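You operate a simulated robot arm through the tools that you are given. There is no shell and no other tool.

You are at the controls of a simulated robot arm. One attempt, no reset.

Task
Roll the bubbles out of the cover in the green jig and wipe the smear off the blue press.
Fine: roller back in its slot; cleaner from the cleaner tin on the white cloth from the grey bench, fume box left on; cloth back, cap closed again. What is to be rubbed or washed off counts as gone when no trace of it is left.

Only the result counts: the job must be done as asked and must still hold three seconds after the hand-in. Knocking over, shifting, dropping, spilling or breaking anything else fails it. Lids that push on must go on centred and level and be pressed home; caps that screw on are set level and turned clockwise until they are tight. Flat cloth is picked up by pressing the open fingertips on it (5 to 10 N) and closing them slowly along it; thin cloth reads only 2 to 8 mm in the jaws.

Robot
A 7-joint arm with a two-finger parallel gripper, fixed in place. Base frame: the origin is on the floor under the middle of its stand, x ahead of it, y to its left, z up; the work surface is at about z = 0.9. Readings come in m, degrees, newtons and seconds.
It reaches about 1.479 m from its shoulder. Its first joint turns from -166.0 to 166.0 degrees. Payload 4.4 kg.
The tool frame sits at the grasp point between the pads (the TCP): z along the fingers, y along the line on which they close. The tips reach 0.023 m beyond it. Largest opening 0.094 m; finger width 0.038, thickness 0.01; the body of the gripper, 0.054 by 0.096 m, starts 0.039 m behind the TCP.
Orientation is told as [roll, pitch, yaw] about the base's x, y, z axes, in that order, counted from this pose: with the fingers straight down and closing along the base's y, the tool's x points along the base's -x, its y along +y and its z along -z.

Tools
- The arm moves only by the tool drive_tool. Its argument "commands" is a list of rows, each a list of 7 numbers: the finger opening in m, from 0 to 0.094, then the shift along the tool's x, y, z in units of 50 mm (1.0 is 50 mm), then the turn, a rotation vector about the tool's x, y, z in units of 8 degrees (1.0 is 8 degrees). In form: [[jaw, dx, dy, dz, wx, wy, wz], ...]. A call has 1 to 20 rows; each row shifts and turns the commanded pose from where the row before left it, along the tool's axes as they then stand. A call with a number of a shift or a turn outside -1 to 1 is refused whole. Rows are played at 5 a second. More than 0.05 m and 8.6 degrees between two rows, or a gripper value outside its range, and nothing of the call is played. A pose out of reach is approached as far as the arm can. The call stops where the force on the tool passes 50 N (or 10 N more than at its start, if that is more) or the arm is blocked; 0.2 s more then pass. The fingers move at their own pace (about 0.072 m/s each) and stop on an object; they squeeze with about 24 N. The grip force told is the motor's: it shows also when the fingers shut on nothing. Time passes only in rows, and 0.2 s behind the last, so rows that do not move let the fingers close. It gives the time, the measured TCP pose, the force on the tool (base axes), the opening and the grip force at its end, in the units of the frame above (readings bear some noise), with the torque about the TCP (base axes, N m) and any sound that the robot's microphone picked up.
- Cameras (640 x 400 px; columns grow to the right, rows downward): "scene" is fixed at [0.3994, 0.4986, 1.5816]; the picture's right is [-0.25, -0.97, 0.00], its down [-0.71, 0.18, -0.68] and it looks along [0.66, -0.17, -0.73] (base axes); focal length 224 px, centre (320, 200). "wrist" rides on the gripper at [0.086, 0.016, -0.074] in the tool frame; the picture's right is [-0.18, 0.98, 0.00], its down [-0.58, -0.11, -0.81] and it looks along [-0.79, -0.15, 0.59] (tool axes); focal length 243 px, centre (320, 200). There is no depth. A picture from a camera that has moved, and an enlarged one, comes with that camera's place and axes in the base frame and with its lens.
- get_image(camera): a new picture of that camera. The clock stands still meanwhile.
- zoom(camera, box): a new picture of the part [left, top, right, bottom] of that camera's present view, enlarged. The clock stands still meanwhile.
- sign_off(): hands the job in; it is judged then, once.

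Places have to be worked out from the pictures, the camera data and where the tool is seen. Open the gripper and draw the arm clear of the work before you hand the job in, unless the task says otherwise.

The tools are called after "Request:" as name(argument=value, ...) on one line, values as JSON. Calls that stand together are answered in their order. drive_tool: Moves the arm, as the interface text tells. Its arguments: {"type":"object","properties":{"commands":{"type":"array","items":{"type":"array","items":{"type":"number"}}}},"required":["commands"]} The other tools are called the same way: get_image (camera) takes a picture; zoom (camera, box) takes an enlarged picture of a part of a camera's view; sign_off () hands the job in.

At the start:

```text
time: 0.0
eef_pos: [0.8006, 0.1402, 1.3562]
tcp_rot: [0.1, 0.0, 0.0]
force: [-0.6, -0.5, 0.1]
moment: [0.03, 0.01, -0.02]
gripper_width: 0.0939
finger_force: 0.1
```

scene: 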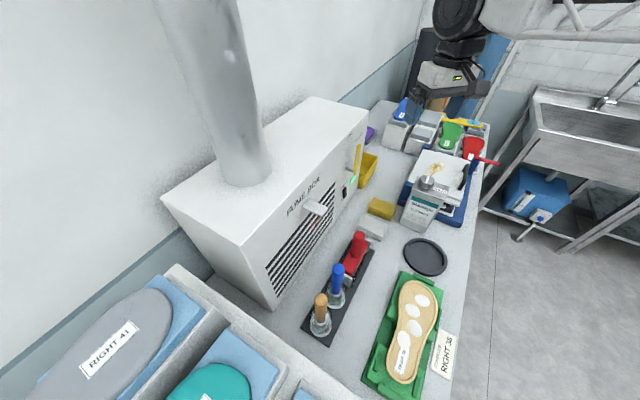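
wrist: 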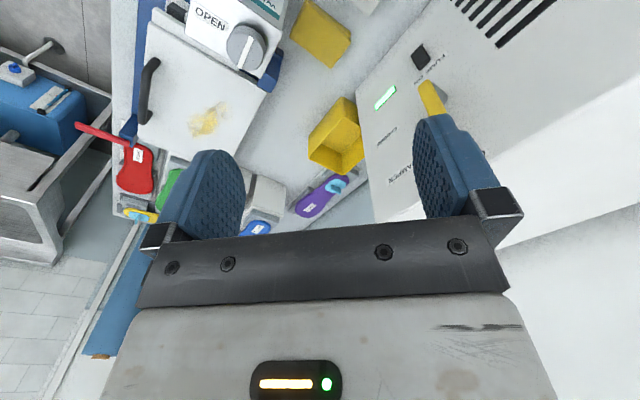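

I start by looking closely at the scene to find the jig, press, rollers, cloth, tin and fume box.

Request:
zoom(camera="scene", box=[290, 220, 490, 400])

Request:
zoom(camera="scene", box=[360, 90, 520, 230])

Request:
zoom(camera="scene", box=[280, 120, 400, 240])

Request:
zoom(camera="scene", box=[500, 60, 640, 260])

Request:
zoom(camera="wrist", box=[0, 0, 300, 250])

Request:
zoom(camera="wrist", box=[280, 0, 560, 230])

```text
2.22 times, centred on (390, 310) of scene
camera zoom: at [0.3994, 0.4986, 1.5816], right [-0.25, -0.97, 0.0], down [-0.71, 0.18, -0.68], along [0.66, -0.17, -0.73], focal length 498 px, centre (164, -44)
```

zoom: 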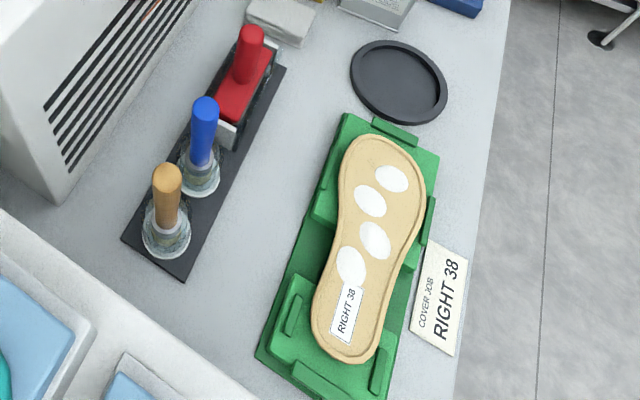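

```text
2.86 times, centred on (440, 160) of scene
camera zoom: at [0.3994, 0.4986, 1.5816], right [-0.25, -0.97, 0.0], down [-0.71, 0.18, -0.68], along [0.66, -0.17, -0.73], focal length 640 px, centre (-23, 314)
```

zoom: 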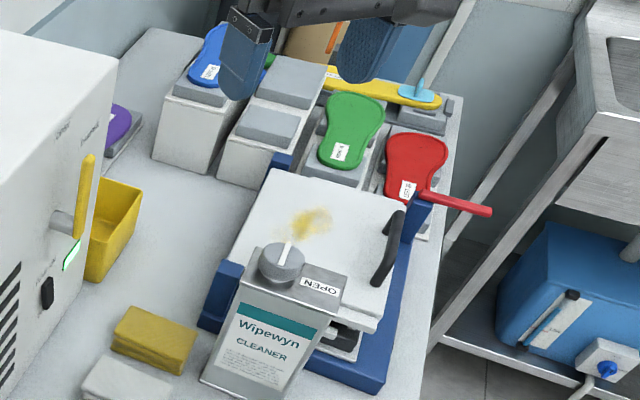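

```text
3.33 times, centred on (340, 180) of scene
camera zoom: at [0.3994, 0.4986, 1.5816], right [-0.25, -0.97, 0.0], down [-0.71, 0.18, -0.68], along [0.66, -0.17, -0.73], focal length 747 px, centre (253, 267)
```

zoom: 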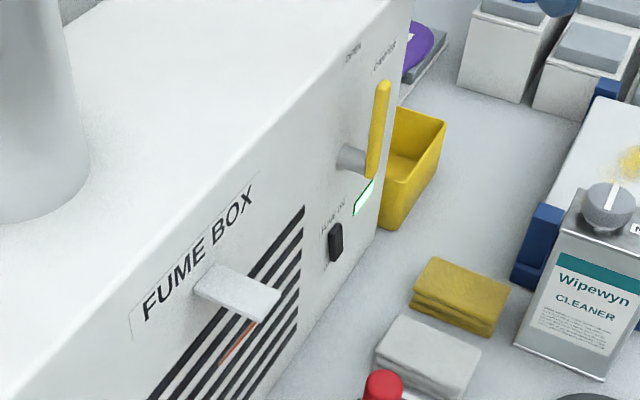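

```text
2.00 times, centred on (570, 160) of scene
camera zoom: at [0.3994, 0.4986, 1.5816], right [-0.25, -0.97, 0.0], down [-0.71, 0.18, -0.68], along [0.66, -0.17, -0.73], focal length 448 px, centre (-180, 280)
```

zoom: 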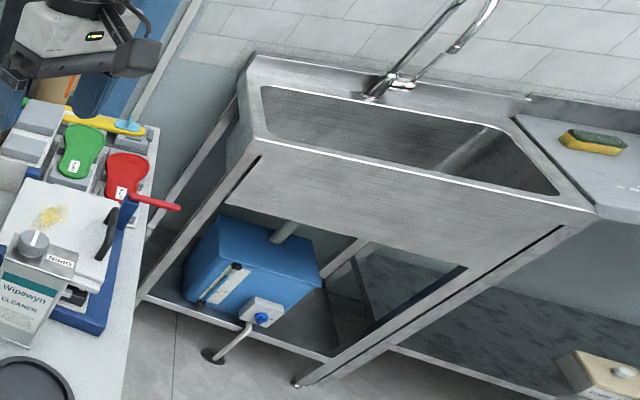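

```text
1.60 times, centred on (150, 125) of wrist
camera zoom: at [0.7148, 0.1565, 1.4301], right [0.18, 0.98, 0.0], down [0.58, -0.11, 0.81], along [0.79, -0.15, -0.59], focal length 388 px, centre (592, 320)
```

zoom: 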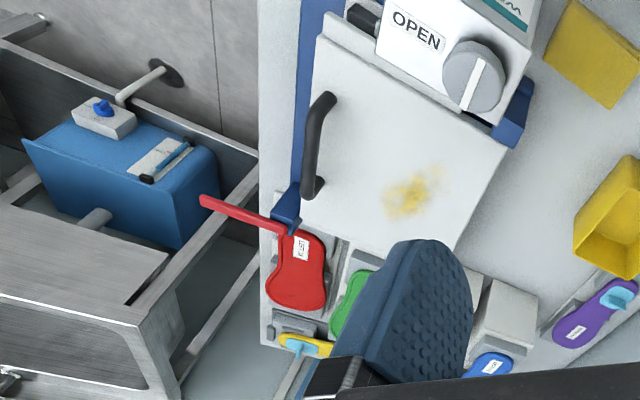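

```text
1.74 times, centred on (420, 115) of wrist
camera zoom: at [0.7148, 0.1565, 1.4301], right [0.18, 0.98, 0.0], down [0.58, -0.11, 0.81], along [0.79, -0.15, -0.59], focal length 422 px, centre (146, 348)
```

zoom: 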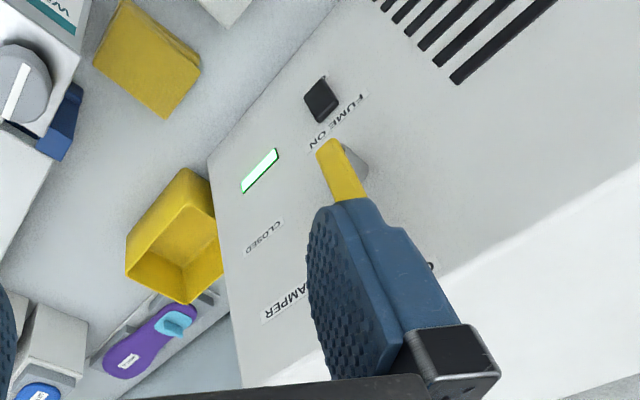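

The bench holds a dark rack with three tools (brown, blue, red), the green jig, a white and a yellow cloth next to the tin, and the blue press. I move the wrist camera over to the near part of the bench to study the rack and jig.

Request:
drive_tool(commands=[[0.094, 0.7, 0.55, 0.2, 0, 0, 0], [0.094, 0.7, 0.55, 0.2, 0, 0, 0], [0.094, 0.7, 0.55, 0.2, 0, 0, 0], [0.094, 0.7, 0.55, 0.2, 0, 0, 0], [0.094, 0.7, 0.55, 0.2, 0, 0, 0], [0.094, 0.7, 0.55, 0.2, 0, 0, 0], [0.094, 0.7, 0.55, 0.2, 0, 0, 0], [0.094, 0.7, 0.55, 0.2, 0, 0, 0]])

```text
time: 1.8
eef_pos: [0.5211, 0.3613, 1.2752]
tcp_rot: [0.0, -0.1, 0.0]
force: [0.4, 0.4, -1.4]
moment: [-0.01, 0.0, -0.01]
gripper_width: 0.0938
finger_force: 0.0
```

The arm is at (0.52, 0.36, 1.275). I take a wrist picture from here.

Request:
get_image(camera="wrist")

Request:
zoom(camera="wrist", box=[200, 0, 440, 150])

Request:
get_image(camera="scene")

```text
taken
camera wrist: at [0.435, 0.3781, 1.35], right [0.18, 0.98, 0.0], down [0.58, -0.11, 0.81], along [0.79, -0.15, -0.59], focal length 243 px, centre (320, 200)
```

wrist: 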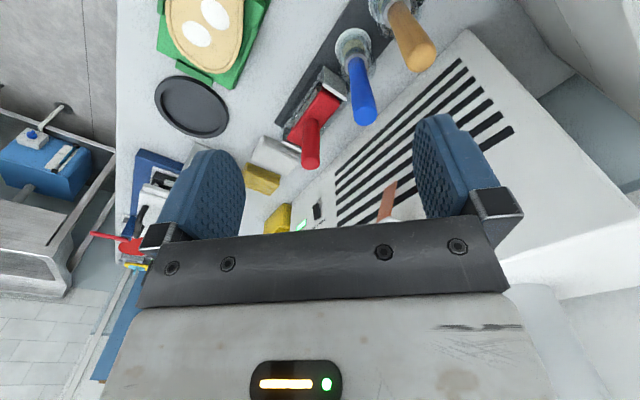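

```text
2.67 times, centred on (320, 75) of wrist
camera zoom: at [0.435, 0.3781, 1.35], right [0.18, 0.98, 0.0], down [0.58, -0.11, 0.81], along [0.79, -0.15, -0.59], focal length 647 px, centre (320, 533)
```

zoom: 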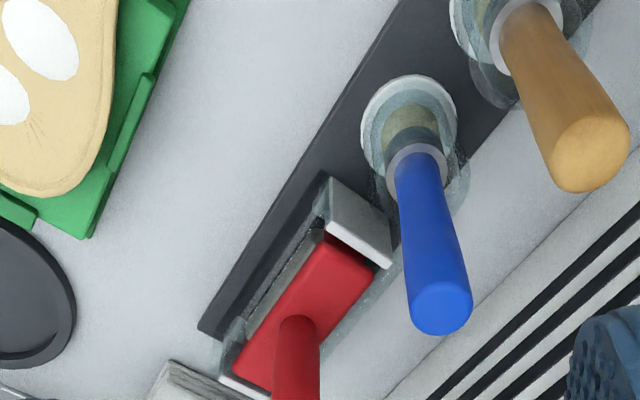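

```text
taken
```

scene: 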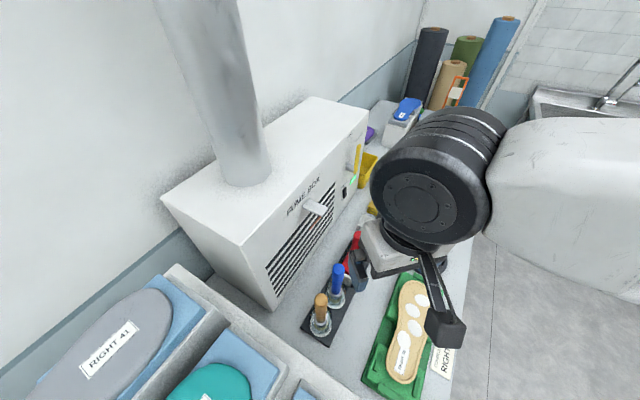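

The red tool looks like a roller with a frame; blue and brown look like brushes in pots. I go a little lower for a clearer look at the rack.

Request:
drive_tool(commands=[[0.094, -0.26, 0.26, 0.8, 0, 0, 0], [0.094, -0.26, 0.26, 0.8, 0, 0, 0], [0.094, -0.26, 0.26, 0.8, 0, 0, 0]])

Request:
get_image(camera="wrist")

Request:
zoom(camera="wrist", box=[220, 0, 440, 240])

```text
time: 2.6
eef_pos: [0.5622, 0.396, 1.1581]
tcp_rot: [-0.1, -0.2, 0.0]
force: [-0.1, -0.6, 0.1]
moment: [0.03, -0.02, 0.02]
gripper_width: 0.0941
finger_force: 0.2
```

```text
taken
camera wrist: at [0.4758, 0.4127, 1.2332], right [0.18, 0.98, 0.0], down [0.58, -0.11, 0.81], along [0.79, -0.15, -0.59], focal length 243 px, centre (320, 200)
```

wrist: 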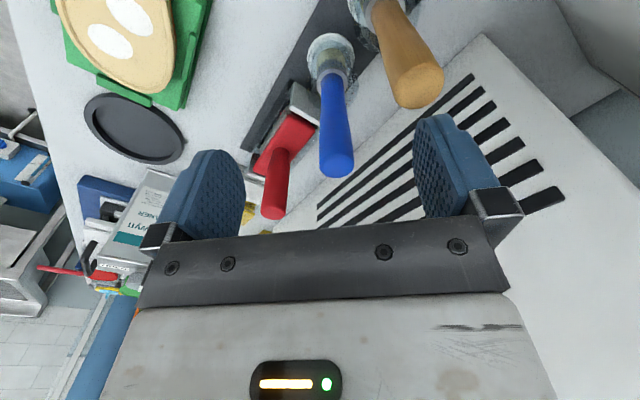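

```text
1.67 times, centred on (330, 120) of wrist
camera zoom: at [0.4758, 0.4127, 1.2332], right [0.18, 0.98, 0.0], down [0.58, -0.11, 0.81], along [0.79, -0.15, -0.59], focal length 404 px, centre (303, 333)
```

zoom: 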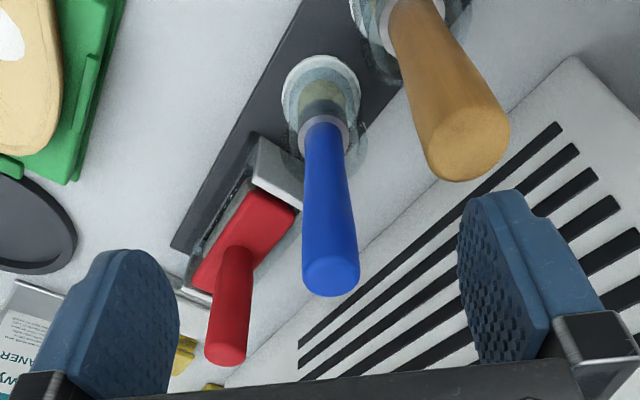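

I zoom the fixed camera tightly on the rack tools for detail.

Request:
zoom(camera="scene", box=[295, 280, 360, 350])

Request:
zoom(camera="wrist", box=[240, 20, 370, 140])

Request:
zoom(camera="wrist", box=[340, 0, 440, 80])

```text
5.71 times, centred on (328, 315) of scene
camera zoom: at [0.3994, 0.4986, 1.5816], right [-0.25, -0.97, 0.0], down [-0.71, 0.18, -0.68], along [0.66, -0.17, -0.73], focal length 1281 px, centre (277, -457)
```

zoom: 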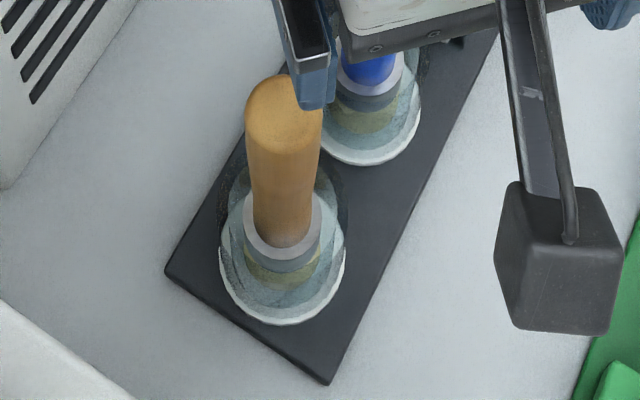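

```text
3.33 times, centred on (305, 80) of wrist
camera zoom: at [0.4758, 0.4127, 1.2332], right [0.18, 0.98, 0.0], down [0.58, -0.11, 0.81], along [0.79, -0.15, -0.59], focal length 809 px, centre (370, 600)
```

zoom: 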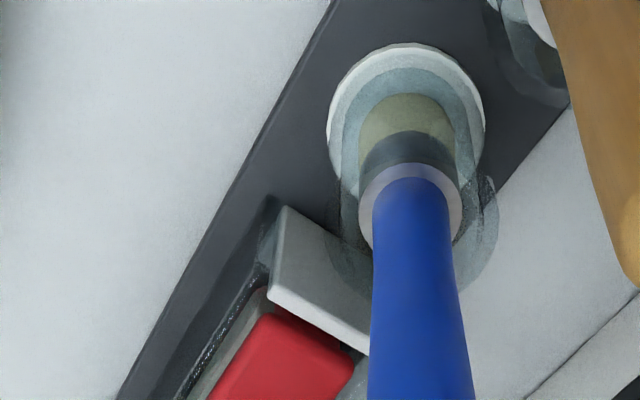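

```text
5.00 times, centred on (390, 40) of wrist
camera zoom: at [0.4758, 0.4127, 1.2332], right [0.18, 0.98, 0.0], down [0.58, -0.11, 0.81], along [0.79, -0.15, -0.59], focal length 1213 px, centre (-30, 1000)
```

zoom: 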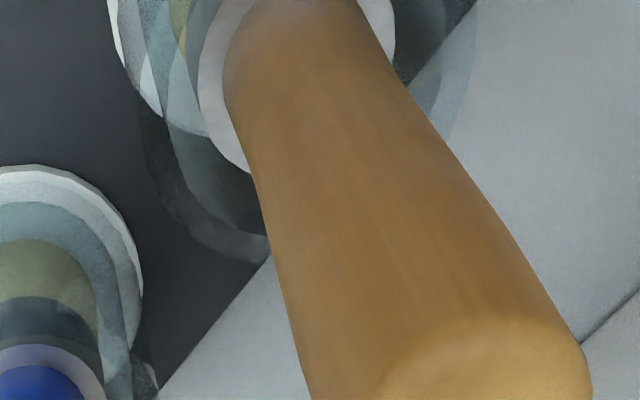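

Brown and blue are brushes standing in glass cups; the red tool is the roller held in a rack slot. Next I look at the cloths, tin and press from closer.

Request:
drive_tool(commands=[[0.094, 0, -0.8, -0.4, 0, 0, 0], [0.094, 0, -0.9, -0.3, 0, 0, 0], [0.094, 0, -0.95, -0.2, 0, 0, 0], [0.094, 0, -0.95, 0, 0, 0, 0], [0.094, 0, -0.95, 0, 0, 0, 0], [0.094, 0, -0.95, 0, 0, 0, 0]])

Request:
get_image(camera="wrist")

Request:
zoom(camera="wrist", box=[240, 0, 480, 240])

Request:
zoom(camera="wrist", box=[80, 0, 300, 240])

Request:
get_image(camera="scene")

```text
time: 4.0
eef_pos: [0.561, 0.1255, 1.2003]
tcp_rot: [-0.1, 0.0, -0.1]
force: [0.6, -0.2, 0.3]
moment: [0.02, 0.01, 0.01]
gripper_width: 0.0942
finger_force: 0.1
```

```text
taken
camera wrist: at [0.4752, 0.1418, 1.2746], right [0.18, 0.98, 0.0], down [0.58, -0.11, 0.81], along [0.79, -0.15, -0.59], focal length 243 px, centre (320, 200)
```

wrist: 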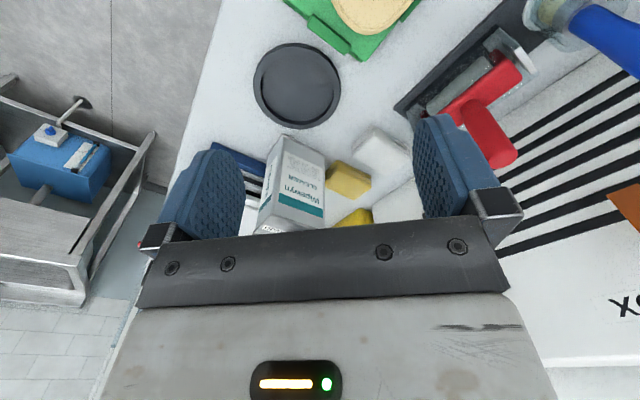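

```text
1.67 times, centred on (360, 120) of wrist
camera zoom: at [0.4752, 0.1418, 1.2746], right [0.18, 0.98, 0.0], down [0.58, -0.11, 0.81], along [0.79, -0.15, -0.59], focal length 404 px, centre (253, 333)
```

zoom: 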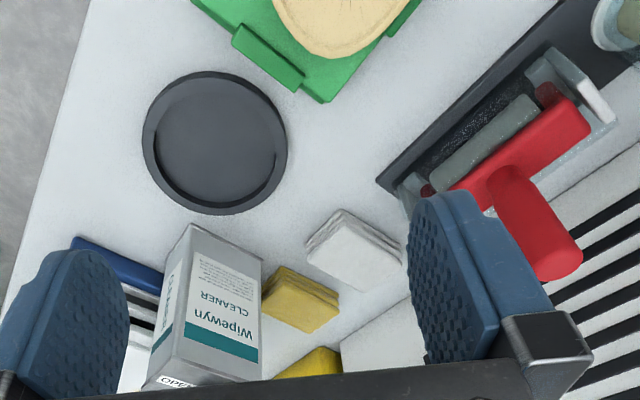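

```text
1.67 times, centred on (190, 120) of wrist
camera zoom: at [0.4752, 0.1418, 1.2746], right [0.18, 0.98, 0.0], down [0.58, -0.11, 0.81], along [0.79, -0.15, -0.59], focal length 404 px, centre (537, 333)
```

zoom: 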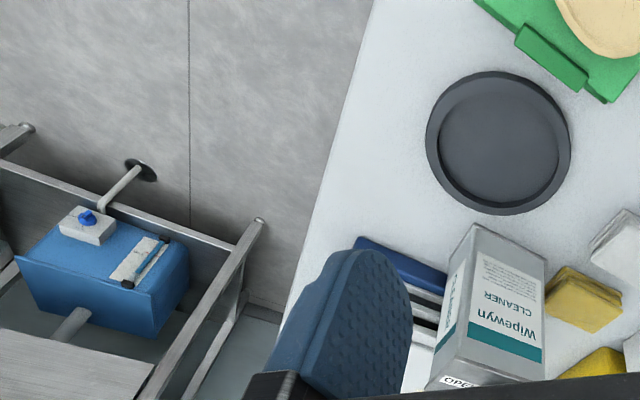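

```text
taken
```

scene: 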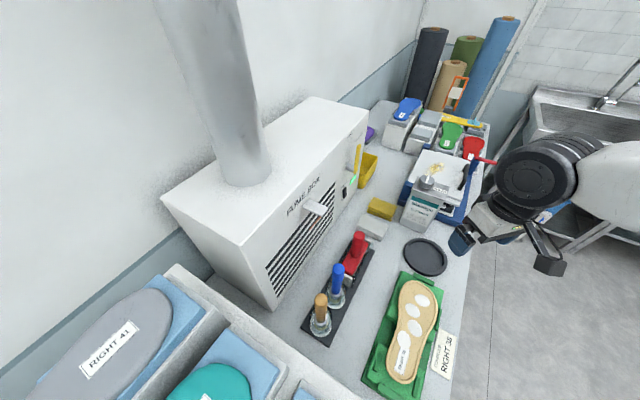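

Now I zoom the scene camera on the tin, the fume box controls and the press while the arm is out of the way.

Request:
zoom(camera="scene", box=[390, 160, 460, 230])

Request:
zoom(camera="scene", box=[335, 125, 395, 215])

Request:
zoom(camera="scene", box=[400, 130, 510, 220])

Request:
zoom(camera="scene", box=[330, 215, 400, 300])

Request:
zoom(camera="scene", box=[355, 265, 465, 400])

Request:
zoom(camera="scene", box=[265, 165, 345, 265])

```text
5.71 times, centred on (425, 195) of scene
camera zoom: at [0.3994, 0.4986, 1.5816], right [-0.25, -0.97, 0.0], down [-0.71, 0.18, -0.68], along [0.66, -0.17, -0.73], focal length 1281 px, centre (-280, 229)
```

zoom: 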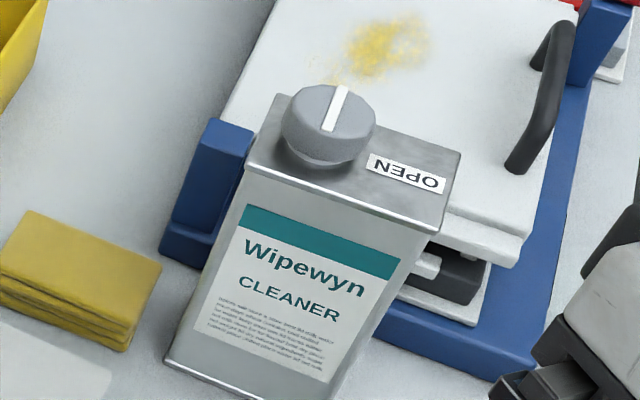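

```text
4.44 times, centred on (365, 170) of scene
camera zoom: at [0.3994, 0.4986, 1.5816], right [-0.25, -0.97, 0.0], down [-0.71, 0.18, -0.68], along [0.66, -0.17, -0.73], focal length 996 px, centre (120, 333)
```

zoom: 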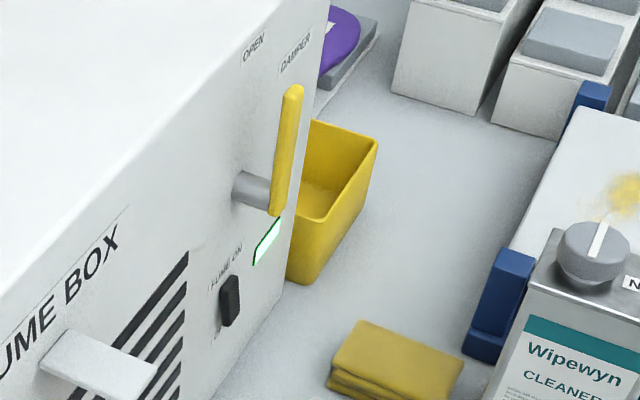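

```text
4.44 times, centred on (455, 175) of scene
camera zoom: at [0.3994, 0.4986, 1.5816], right [-0.25, -0.97, 0.0], down [-0.71, 0.18, -0.68], along [0.66, -0.17, -0.73], focal length 996 px, centre (-280, 311)
```

zoom: 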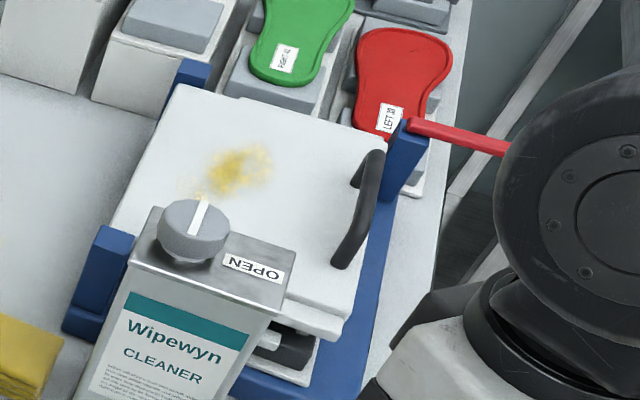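

```text
4.71 times, centred on (365, 258) of scene
camera zoom: at [0.3994, 0.4986, 1.5816], right [-0.25, -0.97, 0.0], down [-0.71, 0.18, -0.68], along [0.66, -0.17, -0.73], focal length 1055 px, centre (108, -71)
```

zoom: 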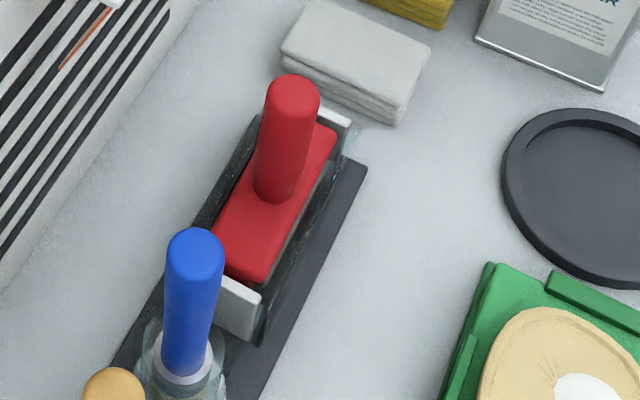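

```text
2.96 times, centred on (410, 332) of scene
camera zoom: at [0.3994, 0.4986, 1.5816], right [-0.25, -0.97, 0.0], down [-0.71, 0.18, -0.68], along [0.66, -0.17, -0.73], focal length 664 px, centre (53, -193)
```

zoom: 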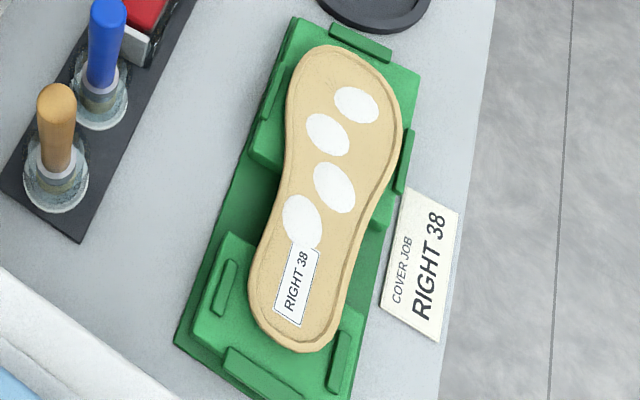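

```text
4.00 times, centred on (305, 215) of scene
camera zoom: at [0.3994, 0.4986, 1.5816], right [-0.25, -0.97, 0.0], down [-0.71, 0.18, -0.68], along [0.66, -0.17, -0.73], focal length 897 px, centre (380, 140)
```

zoom: 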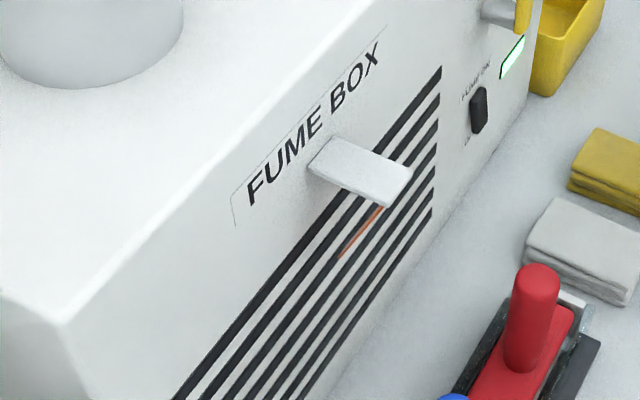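

The fume lamp looks lit green; the tin has a round cap with a white mark beside an "OPEN" label. I move over the tin to see its top and the fume box controls from nearer.

Request:
drive_tool(commands=[[0.094, -0.7, -0.217, -0.5, 0, 0, 0], [0.094, -0.8, -0.217, -0.4, 0, 0, 0], [0.094, -0.8, -0.217, -0.3, 0, 0, 0], [0.094, -0.8, -0.217, -0.2, 0, 0, 0], [0.094, -0.8, -0.217, -0.2, 0, 0, 0], [0.094, -0.8, -0.217, -0.1, 0, 0, 0]])

Request:
get_image(camera="wrist")

Request:
zoom(camera="wrist", box=[200, 0, 320, 100])

Request:
zoom(camera="wrist", box=[400, 0, 560, 130])

```text
time: 5.4
eef_pos: [0.7973, 0.0642, 1.289]
tcp_rot: [0.0, -0.1, 0.0]
force: [-0.8, -0.3, 0.9]
moment: [-0.02, -0.03, -0.01]
gripper_width: 0.0941
finger_force: 0.1
```

```text
taken
camera wrist: at [0.7115, 0.0797, 1.3632], right [0.18, 0.98, 0.0], down [0.58, -0.11, 0.81], along [0.79, -0.15, -0.59], focal length 243 px, centre (320, 200)
```

wrist: 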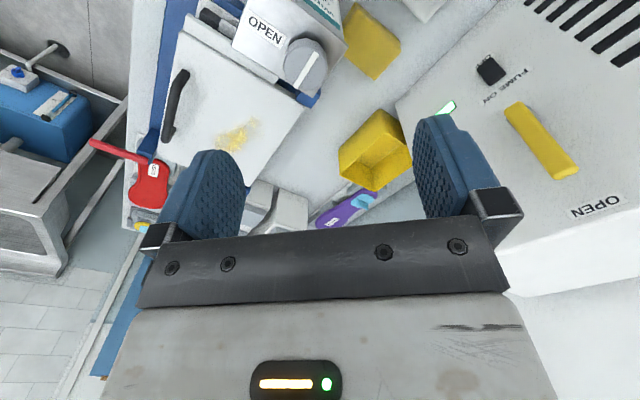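

```text
4.00 times, centred on (260, 50) of wrist
camera zoom: at [0.7115, 0.0797, 1.3632], right [0.18, 0.98, 0.0], down [0.58, -0.11, 0.81], along [0.79, -0.15, -0.59], focal length 970 px, centre (560, 800)
```

zoom: 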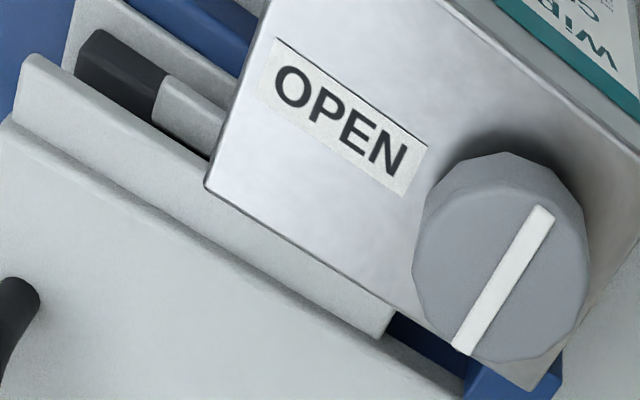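

```text
3.08 times, centred on (480, 65) of wrist
camera zoom: at [0.7115, 0.0797, 1.3632], right [0.18, 0.98, 0.0], down [0.58, -0.11, 0.81], along [0.79, -0.15, -0.59], focal length 746 px, centre (-172, 615)
```

zoom: 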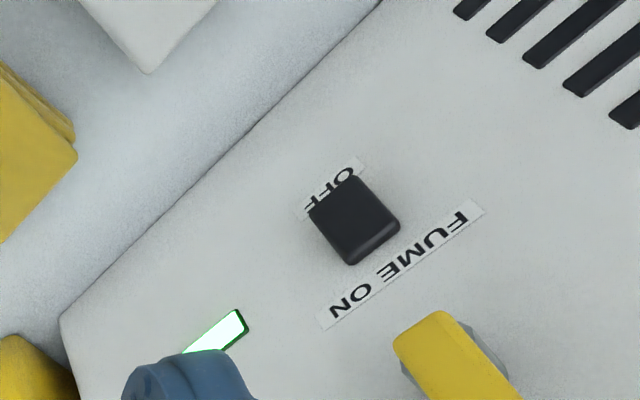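

Triangulating: tin cap top is near (0.82, 0.046, 1.124) and its white bar lies across the tin's long axis; the fume damper lever points to OPEN and the green lamp is lit. The roller handle top is near (0.705, 0.313, 1.07). I next go low by the jig to see the cover, bubbles and jig tabs from the side.

Request:
drive_tool(commands=[[0.094, 0.822, 0.24, 0.3, 0, 0, 0], [0.094, 0.822, 0.24, 0.4, 0, 0, 0], [0.094, 0.822, 0.24, 0.4, 0, 0, 0], [0.094, 0.822, 0.24, 0.4, 0, 0, 0], [0.094, 0.822, 0.24, 0.4, 0, 0, 0], [0.094, 0.822, 0.24, 0.4, 0, 0, 0], [0.094, 0.822, 0.24, 0.4, 0, 0, 0], [0.094, 0.822, 0.24, 0.4, 0, 0, 0], [0.094, 0.822, 0.24, 0.4, 0, 0, 0], [0.094, 0.822, 0.24, 0.4, 0, 0, 0]])

Request:
get_image(camera="wrist")

Request:
zoom(camera="wrist", box=[240, 0, 420, 200])

```text
time: 7.6
eef_pos: [0.3822, 0.1791, 1.0914]
tcp_rot: [-0.1, 0.0, 0.0]
force: [-0.5, 0.8, 0.3]
moment: [0.01, 0.02, 0.01]
gripper_width: 0.0941
finger_force: 0.1
```

```text
taken
camera wrist: at [0.2964, 0.1956, 1.1645], right [0.18, 0.98, 0.0], down [0.58, -0.11, 0.81], along [0.79, -0.15, -0.59], focal length 243 px, centre (320, 200)
```

wrist: 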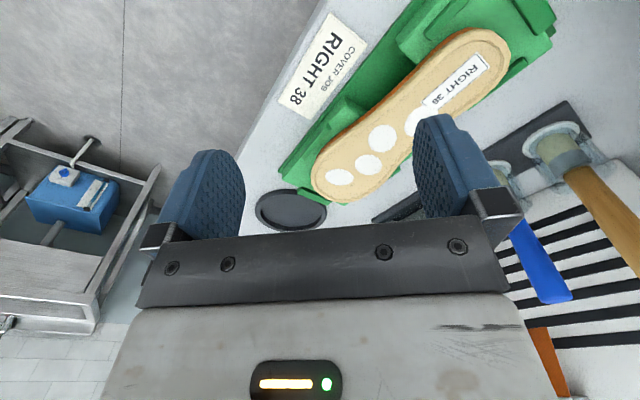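

```text
2.00 times, centred on (330, 100) of wrist
camera zoom: at [0.2964, 0.1956, 1.1645], right [0.18, 0.98, 0.0], down [0.58, -0.11, 0.81], along [0.79, -0.15, -0.59], focal length 485 px, centre (300, 400)
```

zoom: 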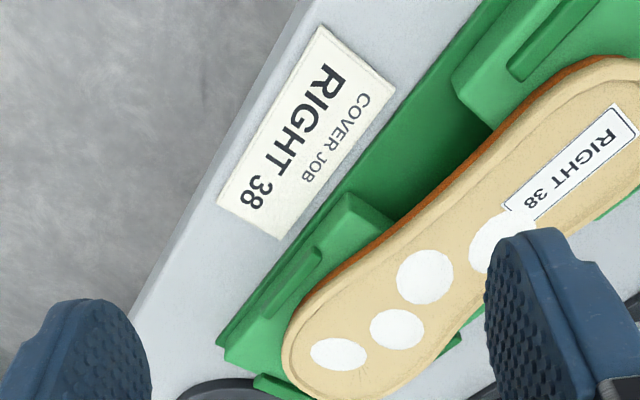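

The cover's top is at about z = 0.945 and stands proud of the jig tabs, with four bubbles from about (0.47, 0.27) to (0.54, 0.17). Now I go above the red roller's handle with the gripper yawed +45° so its thin side faces the fume box.

Request:
drive_tool(commands=[[0.094, 0, 0, -1, 0, 0, 0], [0.094, 0, 0, -1, 0, 0, 0], [0.094, 0, 0, 0, 0, 0, -0.9375], [0.094, 0, 0, 0, 0, 0, -0.9375], [0.094, 0, 0, 0, 0, 0, -0.9375], [0.094, 0, 0, 0, 0, 0, -0.9375], [0.094, 0, 0, 0, 0, 0, -0.9375], [0.094, 0, 0, 0, 0, 0, -0.9375], [0.094, -0.808, -0.334, 0, 0, 0, 0], [0.094, -0.808, -0.334, 0, 0, 0, 0], [0.094, -0.808, -0.334, 0, 0, 0, 0], [0.094, -0.808, -0.334, 0, 0, 0, 0], [0.094, -0.808, -0.334, 0, 0, 0, 0]])

Request:
get_image(camera="wrist")

Request:
get_image(camera="scene")

```text
time: 10.4
eef_pos: [0.5873, 0.265, 1.1942]
tcp_rot: [0.1, -0.2, 44.9]
force: [0.5, 0.0, -0.4]
moment: [-0.04, -0.01, -0.04]
gripper_width: 0.094
finger_force: 0.1
```

```text
taken
camera wrist: at [0.5144, 0.2156, 1.2682], right [-0.56, 0.83, 0.0], down [0.49, 0.33, 0.81], along [0.67, 0.46, -0.59], focal length 243 px, centre (320, 200)
```

wrist: 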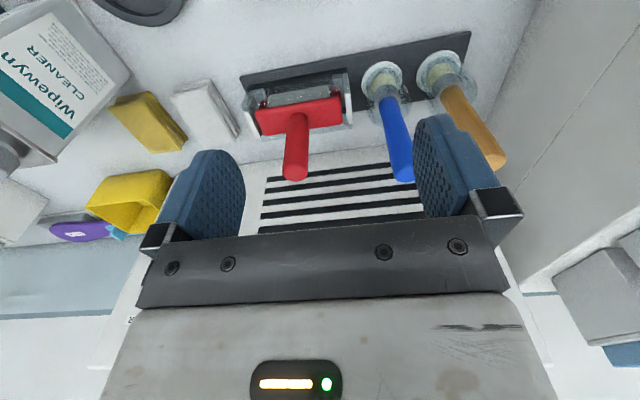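

```text
taken
```

scene: 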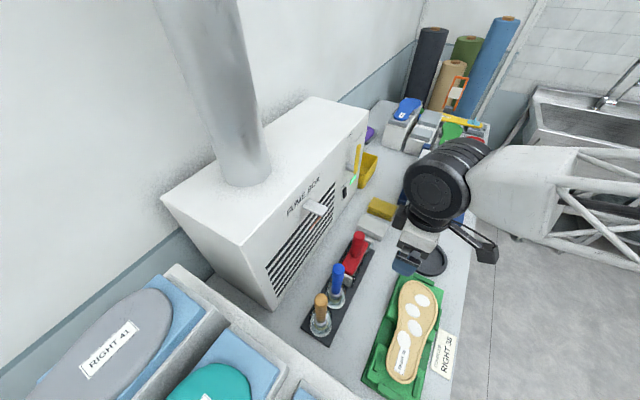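

Good view now, looking square at the rack. I zoom to study the roller's construction and its slot.

Request:
zoom(camera="wrist", box=[230, 50, 370, 190])

Request:
zoom(camera="wrist", box=[60, 60, 260, 200])

```text
2.86 times, centred on (300, 120) of wrist
camera zoom: at [0.5144, 0.2156, 1.2682], right [-0.56, 0.83, 0.0], down [0.49, 0.33, 0.81], along [0.67, 0.46, -0.59], focal length 693 px, centre (377, 429)
```

zoom: 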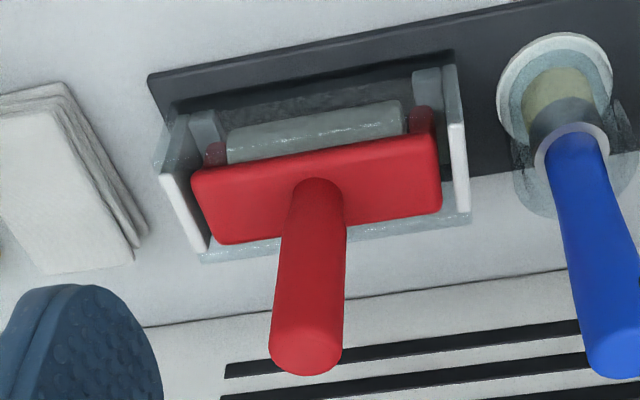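

```text
2.86 times, centred on (160, 130) of wrist
camera zoom: at [0.5144, 0.2156, 1.2682], right [-0.56, 0.83, 0.0], down [0.49, 0.33, 0.81], along [0.67, 0.46, -0.59], focal length 693 px, centre (777, 400)
```

zoom: 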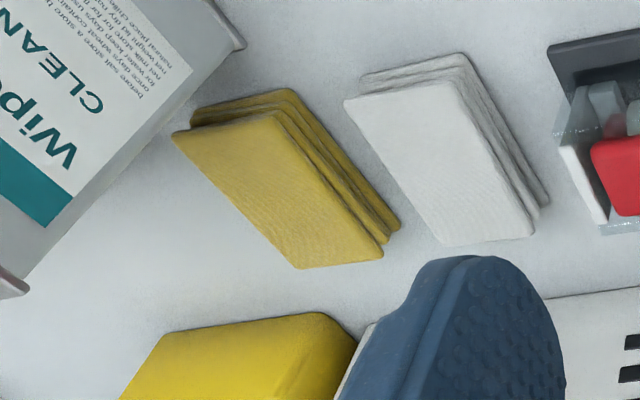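

The roller sits in a clear-walled cradle and its handle axis is at about (0.706, 0.312). I move over it, check, then descend.

Request:
drive_tool(commands=[[0.094, -0.781, -0.338, 0, 0, 0, 0], [0.094, -0.781, -0.338, 0, 0, 0, 0], [0.094, -0.781, -0.338, 0, 0, 0, 0], [0.094, 0, 0, 0.4, 0, 0, 0]])

Request:
get_image(camera="wrist")

Request:
get_image(camera="scene")

```text
time: 11.4
eef_pos: [0.704, 0.3119, 1.1689]
tcp_rot: [0.0, 0.0, 45.0]
force: [-0.6, 0.2, 0.9]
moment: [0.01, 0.04, 0.04]
gripper_width: 0.094
finger_force: 0.1
```

```text
taken
camera wrist: at [0.6314, 0.2621, 1.2439], right [-0.56, 0.83, 0.0], down [0.49, 0.33, 0.81], along [0.67, 0.46, -0.59], focal length 243 px, centre (320, 200)
```

wrist: 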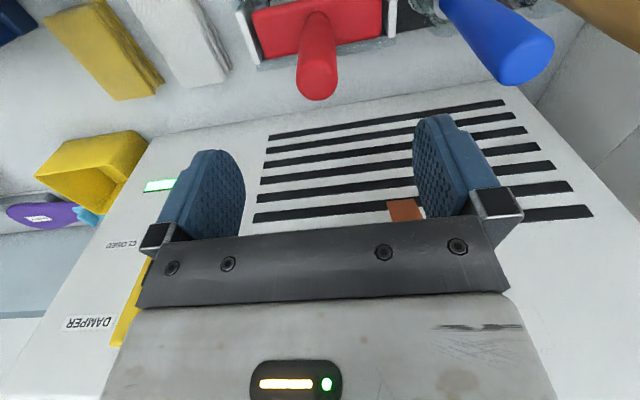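

```text
taken
```

scene: 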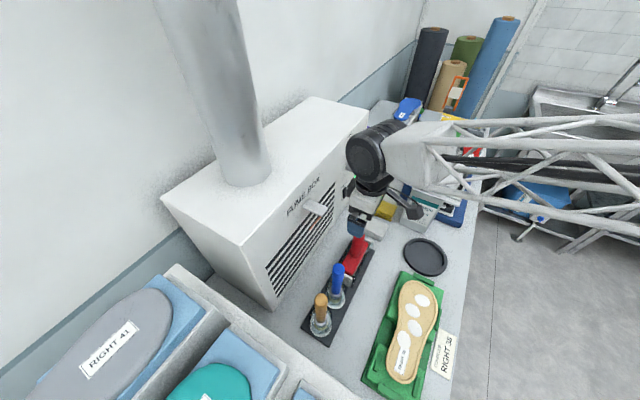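

The handle is well centred between the fingers. I descend to grip height (about z = 1.045) and close.

Request:
drive_tool(commands=[[0.094, -0.1, -0.03, 0.6, 0, 0, 0], [0.094, 0, 0, 0.6, 0, 0, 0], [0.094, 0, 0, 0.6, 0, 0, 0], [0.094, 0, 0, 0.5, 0, 0, 0], [0.094, 0, 0, 0.15, 0, 0, 0], [0.0, 0, 0, 0, 0, 0, 0], [0.0, 0, 0, 0, 0, 0, 0], [0.0, 0, 0, 0, 0, 0, 0], [0.0, 0, 0, 0, 0, 0, 0]])

Request:
get_image(camera="scene")

Request:
get_image(camera="wrist")

```text
time: 13.4
eef_pos: [0.707, 0.3148, 1.0479]
tcp_rot: [0.0, -0.1, 45.0]
force: [0.2, -0.4, -0.1]
moment: [0.07, -0.1, 0.06]
gripper_width: 0.0302
finger_force: 24.4
```

```text
taken
```

scene: 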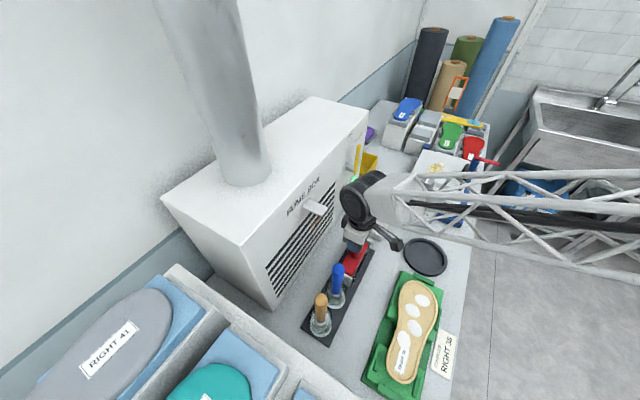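

```text
taken
camera wrist: at [0.635, 0.2649, 1.1228], right [-0.56, 0.83, 0.0], down [0.49, 0.33, 0.81], along [0.67, 0.46, -0.59], focal length 243 px, centre (320, 200)
```

wrist: 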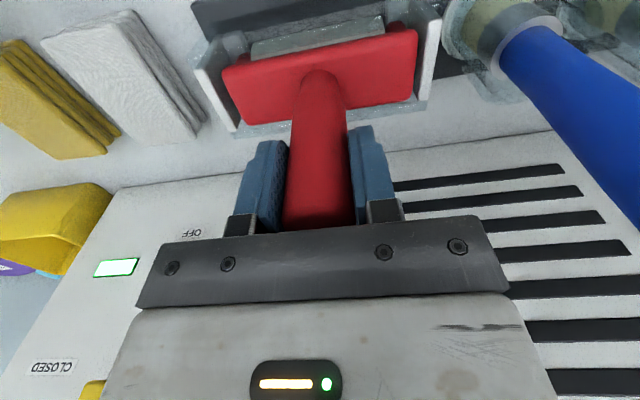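

The handle is gripped (30.2 mm wide). I note this pose (0.707, 0.3148, 1.0479, yaw 45°) for the return, and lift straight up.

Request:
drive_tool(commands=[[0.0, 0, 0, -0.2, 0, 0, 0], [0.0, 0, 0, -0.3, 0, 0, 0], [0.0, 0, 0, -0.4, 0, 0, 0], [0.0, 0, 0, -0.5, 0, 0, 0], [0.0, 0, 0, -0.6, 0, 0, 0], [0.0, 0, 0, 0, 0, 0, 0]])

Request:
get_image(camera="scene")

Request:
get_image(camera="wrist")

Request:
zoom(camera="scene", box=[310, 190, 410, 300])

```text
time: 14.8
eef_pos: [0.7088, 0.3134, 1.1483]
tcp_rot: [0.1, 0.0, 45.0]
force: [0.0, 0.4, -2.7]
moment: [0.0, 0.01, 0.0]
gripper_width: 0.0302
finger_force: 23.7
```

```text
taken
```

scene: 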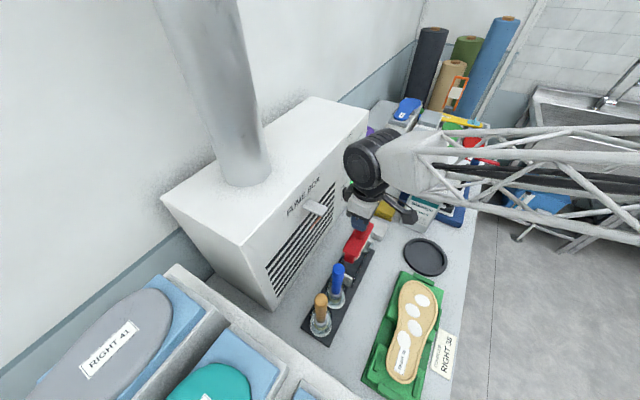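

```text
taken
camera wrist: at [0.6367, 0.2633, 1.2228], right [-0.56, 0.83, 0.0], down [0.49, 0.33, 0.81], along [0.67, 0.46, -0.59], focal length 243 px, centre (320, 200)
```

wrist: 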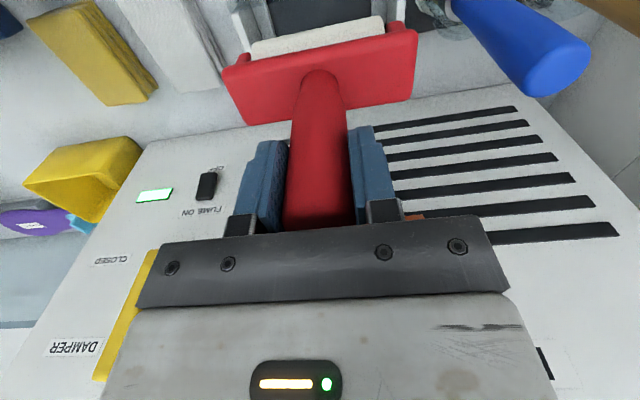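

```text
3.64 times, centred on (360, 245) of scene
camera zoom: at [0.3994, 0.4986, 1.5816], right [-0.25, -0.97, 0.0], down [-0.71, 0.18, -0.68], along [0.66, -0.17, -0.73], focal length 815 px, centre (174, 36)
```

zoom: 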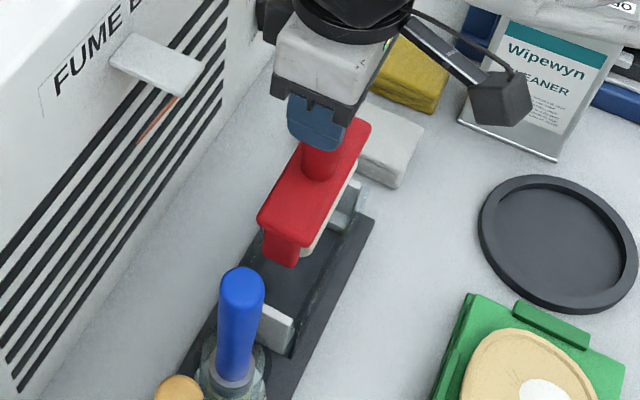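

The roller is out of its slot, hanging level (2.7 N). I back away from the fume box, turn the roller 90° so its axis lies across the cover, and carry it over the cover.

Request:
drive_tool(commands=[[0.0, 1, 0, 0, 0, 0, 0], [0.0, 1, 0, 0, 0, 0, 0], [0.0, 0, 0, 0, 0, 0, 0.9375], [0.0, 0, 0, 0, 0, 0, 0.9375], [0.0, 0, 0, 0, 0, 0, 0.9375], [0.0, 0, 0, 0, 0, 0, 0.9375], [0.0, 0, 0, 0, 0, 0, 0.9375], [0.0, 0, 0, 0, 0, 0, 0.9375], [0.0, 0, 0, 0, 0, 0, 0.9375], [0.0, 0, 0, 0, 0, 0, 0.9375], [0.0, 0, 0, 0, 0, 0, 0.9375], [0.0, 0, 0, 0, 0, 0, 0.9375], [0.0, 0, 0, 0, 0, 0, 0.9375], [0.0, 0, 0, 0, 0, 0, 0.9375], [0.0, 0.53, -0.728, 0, 0, 0, 0], [0.0, 0.53, -0.728, 0, 0, 0, 0], [0.0, 0.53, -0.728, 0, 0, 0, 0], [0.0, 0, 0, 0, 0, 0, 0]])

Request:
get_image(camera="wrist")

Request:
get_image(camera="scene")

```text
time: 18.6
eef_pos: [0.5044, 0.221, 1.1454]
tcp_rot: [0.0, 0.0, -45.0]
force: [0.5, -0.3, -1.9]
moment: [0.0, 0.01, 0.01]
gripper_width: 0.0302
finger_force: 23.9
```

```text
taken
camera wrist: at [0.4539, 0.2938, 1.2205], right [0.83, 0.56, 0.0], down [0.33, -0.49, 0.81], along [0.46, -0.67, -0.59], focal length 243 px, centre (320, 200)
```

wrist: 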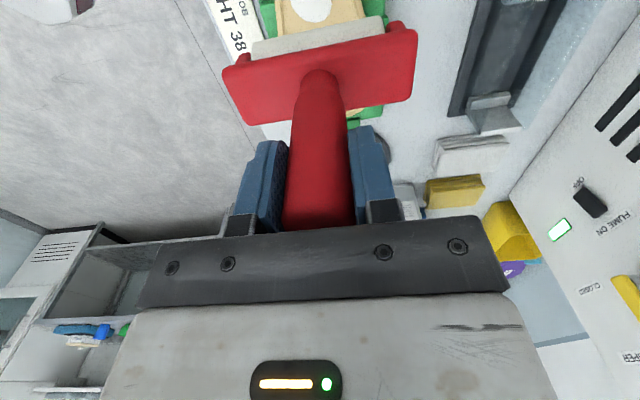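

```text
taken
```

scene: 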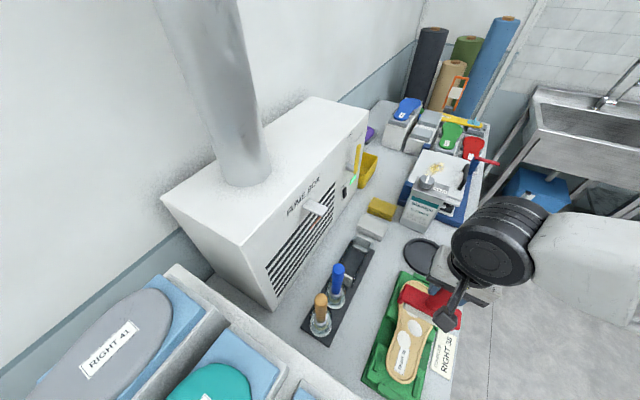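

The roller is over the cover's middle. I move back to the heel end of the bubble row and descend towards the surface.

Request:
drive_tool(commands=[[0.0, 1, 0, 0, 0, 0, 0], [0.0, 0.9, 0, 0.3, 0, 0, 0], [0.0, 0, 0, 0.4, 0, 0, 0], [0.0, 0, 0, 0.2, 0, 0, 0], [0.0, 0, 0, 0, 0, 0, 0]])

Request:
get_image(camera="scene")

Request:
zoom(camera="scene", box=[360, 250, 480, 400])

Request:
get_image(camera="wrist")

```text
time: 19.8
eef_pos: [0.4364, 0.289, 1.1037]
tcp_rot: [0.0, 0.0, -45.0]
force: [0.3, 0.8, -2.4]
moment: [0.02, -0.01, 0.0]
gripper_width: 0.0304
finger_force: 24.1
```

```text
taken
```

scene: 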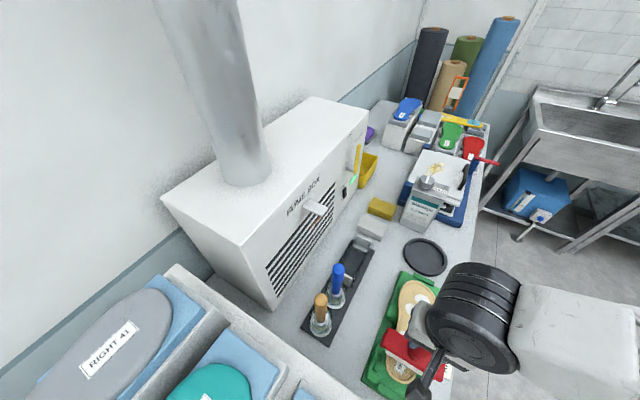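

```text
2.67 times, centred on (420, 325) of scene
camera zoom: at [0.3994, 0.4986, 1.5816], right [-0.25, -0.97, 0.0], down [-0.71, 0.18, -0.68], along [0.66, -0.17, -0.73], focal length 598 px, centre (53, -133)
```

zoom: 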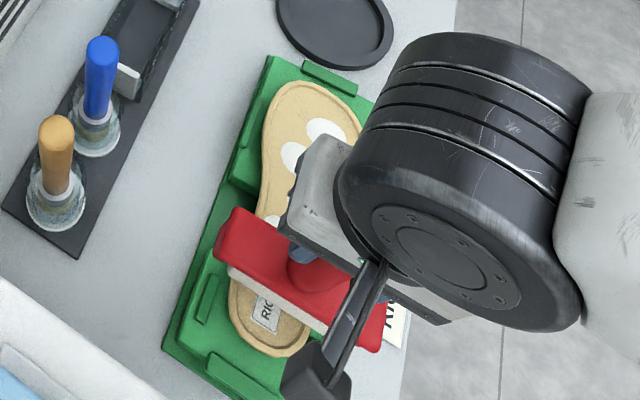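

```text
taken
camera wrist: at [0.3875, 0.3611, 1.1782], right [0.83, 0.56, 0.0], down [0.33, -0.49, 0.81], along [0.46, -0.67, -0.59], focal length 243 px, centre (320, 200)
```

wrist: 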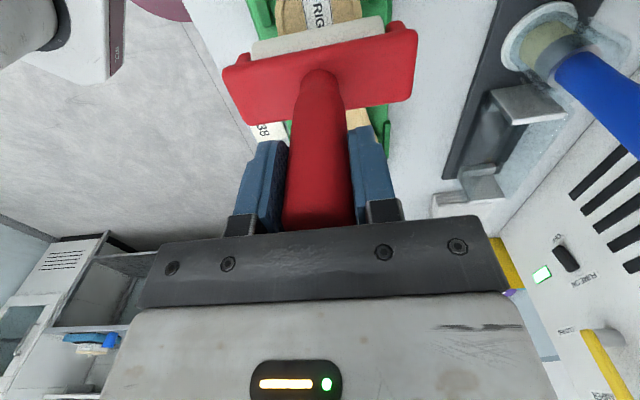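

The roller is squarely across the heel, a couple of centimetres up. I lower it in small steps, watching the force.

Request:
drive_tool(commands=[[0.0, 0, 0, 0.06, 0, 0, 0], [0.0, 0, 0, 0.06, 0, 0, 0], [0.0, 0, 0, 0.06, 0, 0, 0], [0.0, 0, 0, 0.06, 0, 0, 0]])

Request:
zoom(camera="scene", box=[360, 250, 480, 400])

```text
time: 20.8
eef_pos: [0.4365, 0.2888, 1.0909]
tcp_rot: [0.1, 0.0, -45.0]
force: [0.6, -0.3, -3.1]
moment: [0.01, -0.01, 0.01]
gripper_width: 0.0303
finger_force: 24.3
```

```text
2.67 times, centred on (420, 325) of scene
camera zoom: at [0.3994, 0.4986, 1.5816], right [-0.25, -0.97, 0.0], down [-0.71, 0.18, -0.68], along [0.66, -0.17, -0.73], focal length 598 px, centre (53, -133)
```

zoom: 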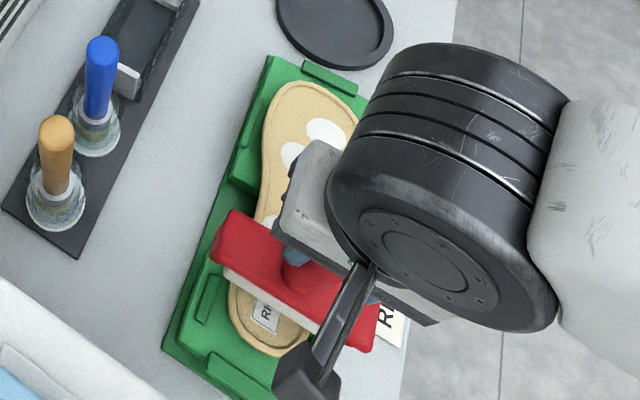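

No contact yet at TCP z = 1.091. I continue down in 2 mm steps.

Request:
drive_tool(commands=[[0.0, 0, 0, 0.04, 0, 0, 0], [0.0, 0, 0, 0.04, 0, 0, 0], [0.0, 0, 0, 0.04, 0, 0, 0], [0.0, 0, 0, 0.04, 0, 0, 0], [0.0, 0, 0, 0, 0, 0, 0]])

```text
time: 22.0
eef_pos: [0.4377, 0.2885, 1.0842]
tcp_rot: [0.1, 0.0, -45.1]
force: [-0.3, -1.0, 11.6]
moment: [-0.03, 0.09, 0.04]
gripper_width: 0.0302
finger_force: 24.0
```

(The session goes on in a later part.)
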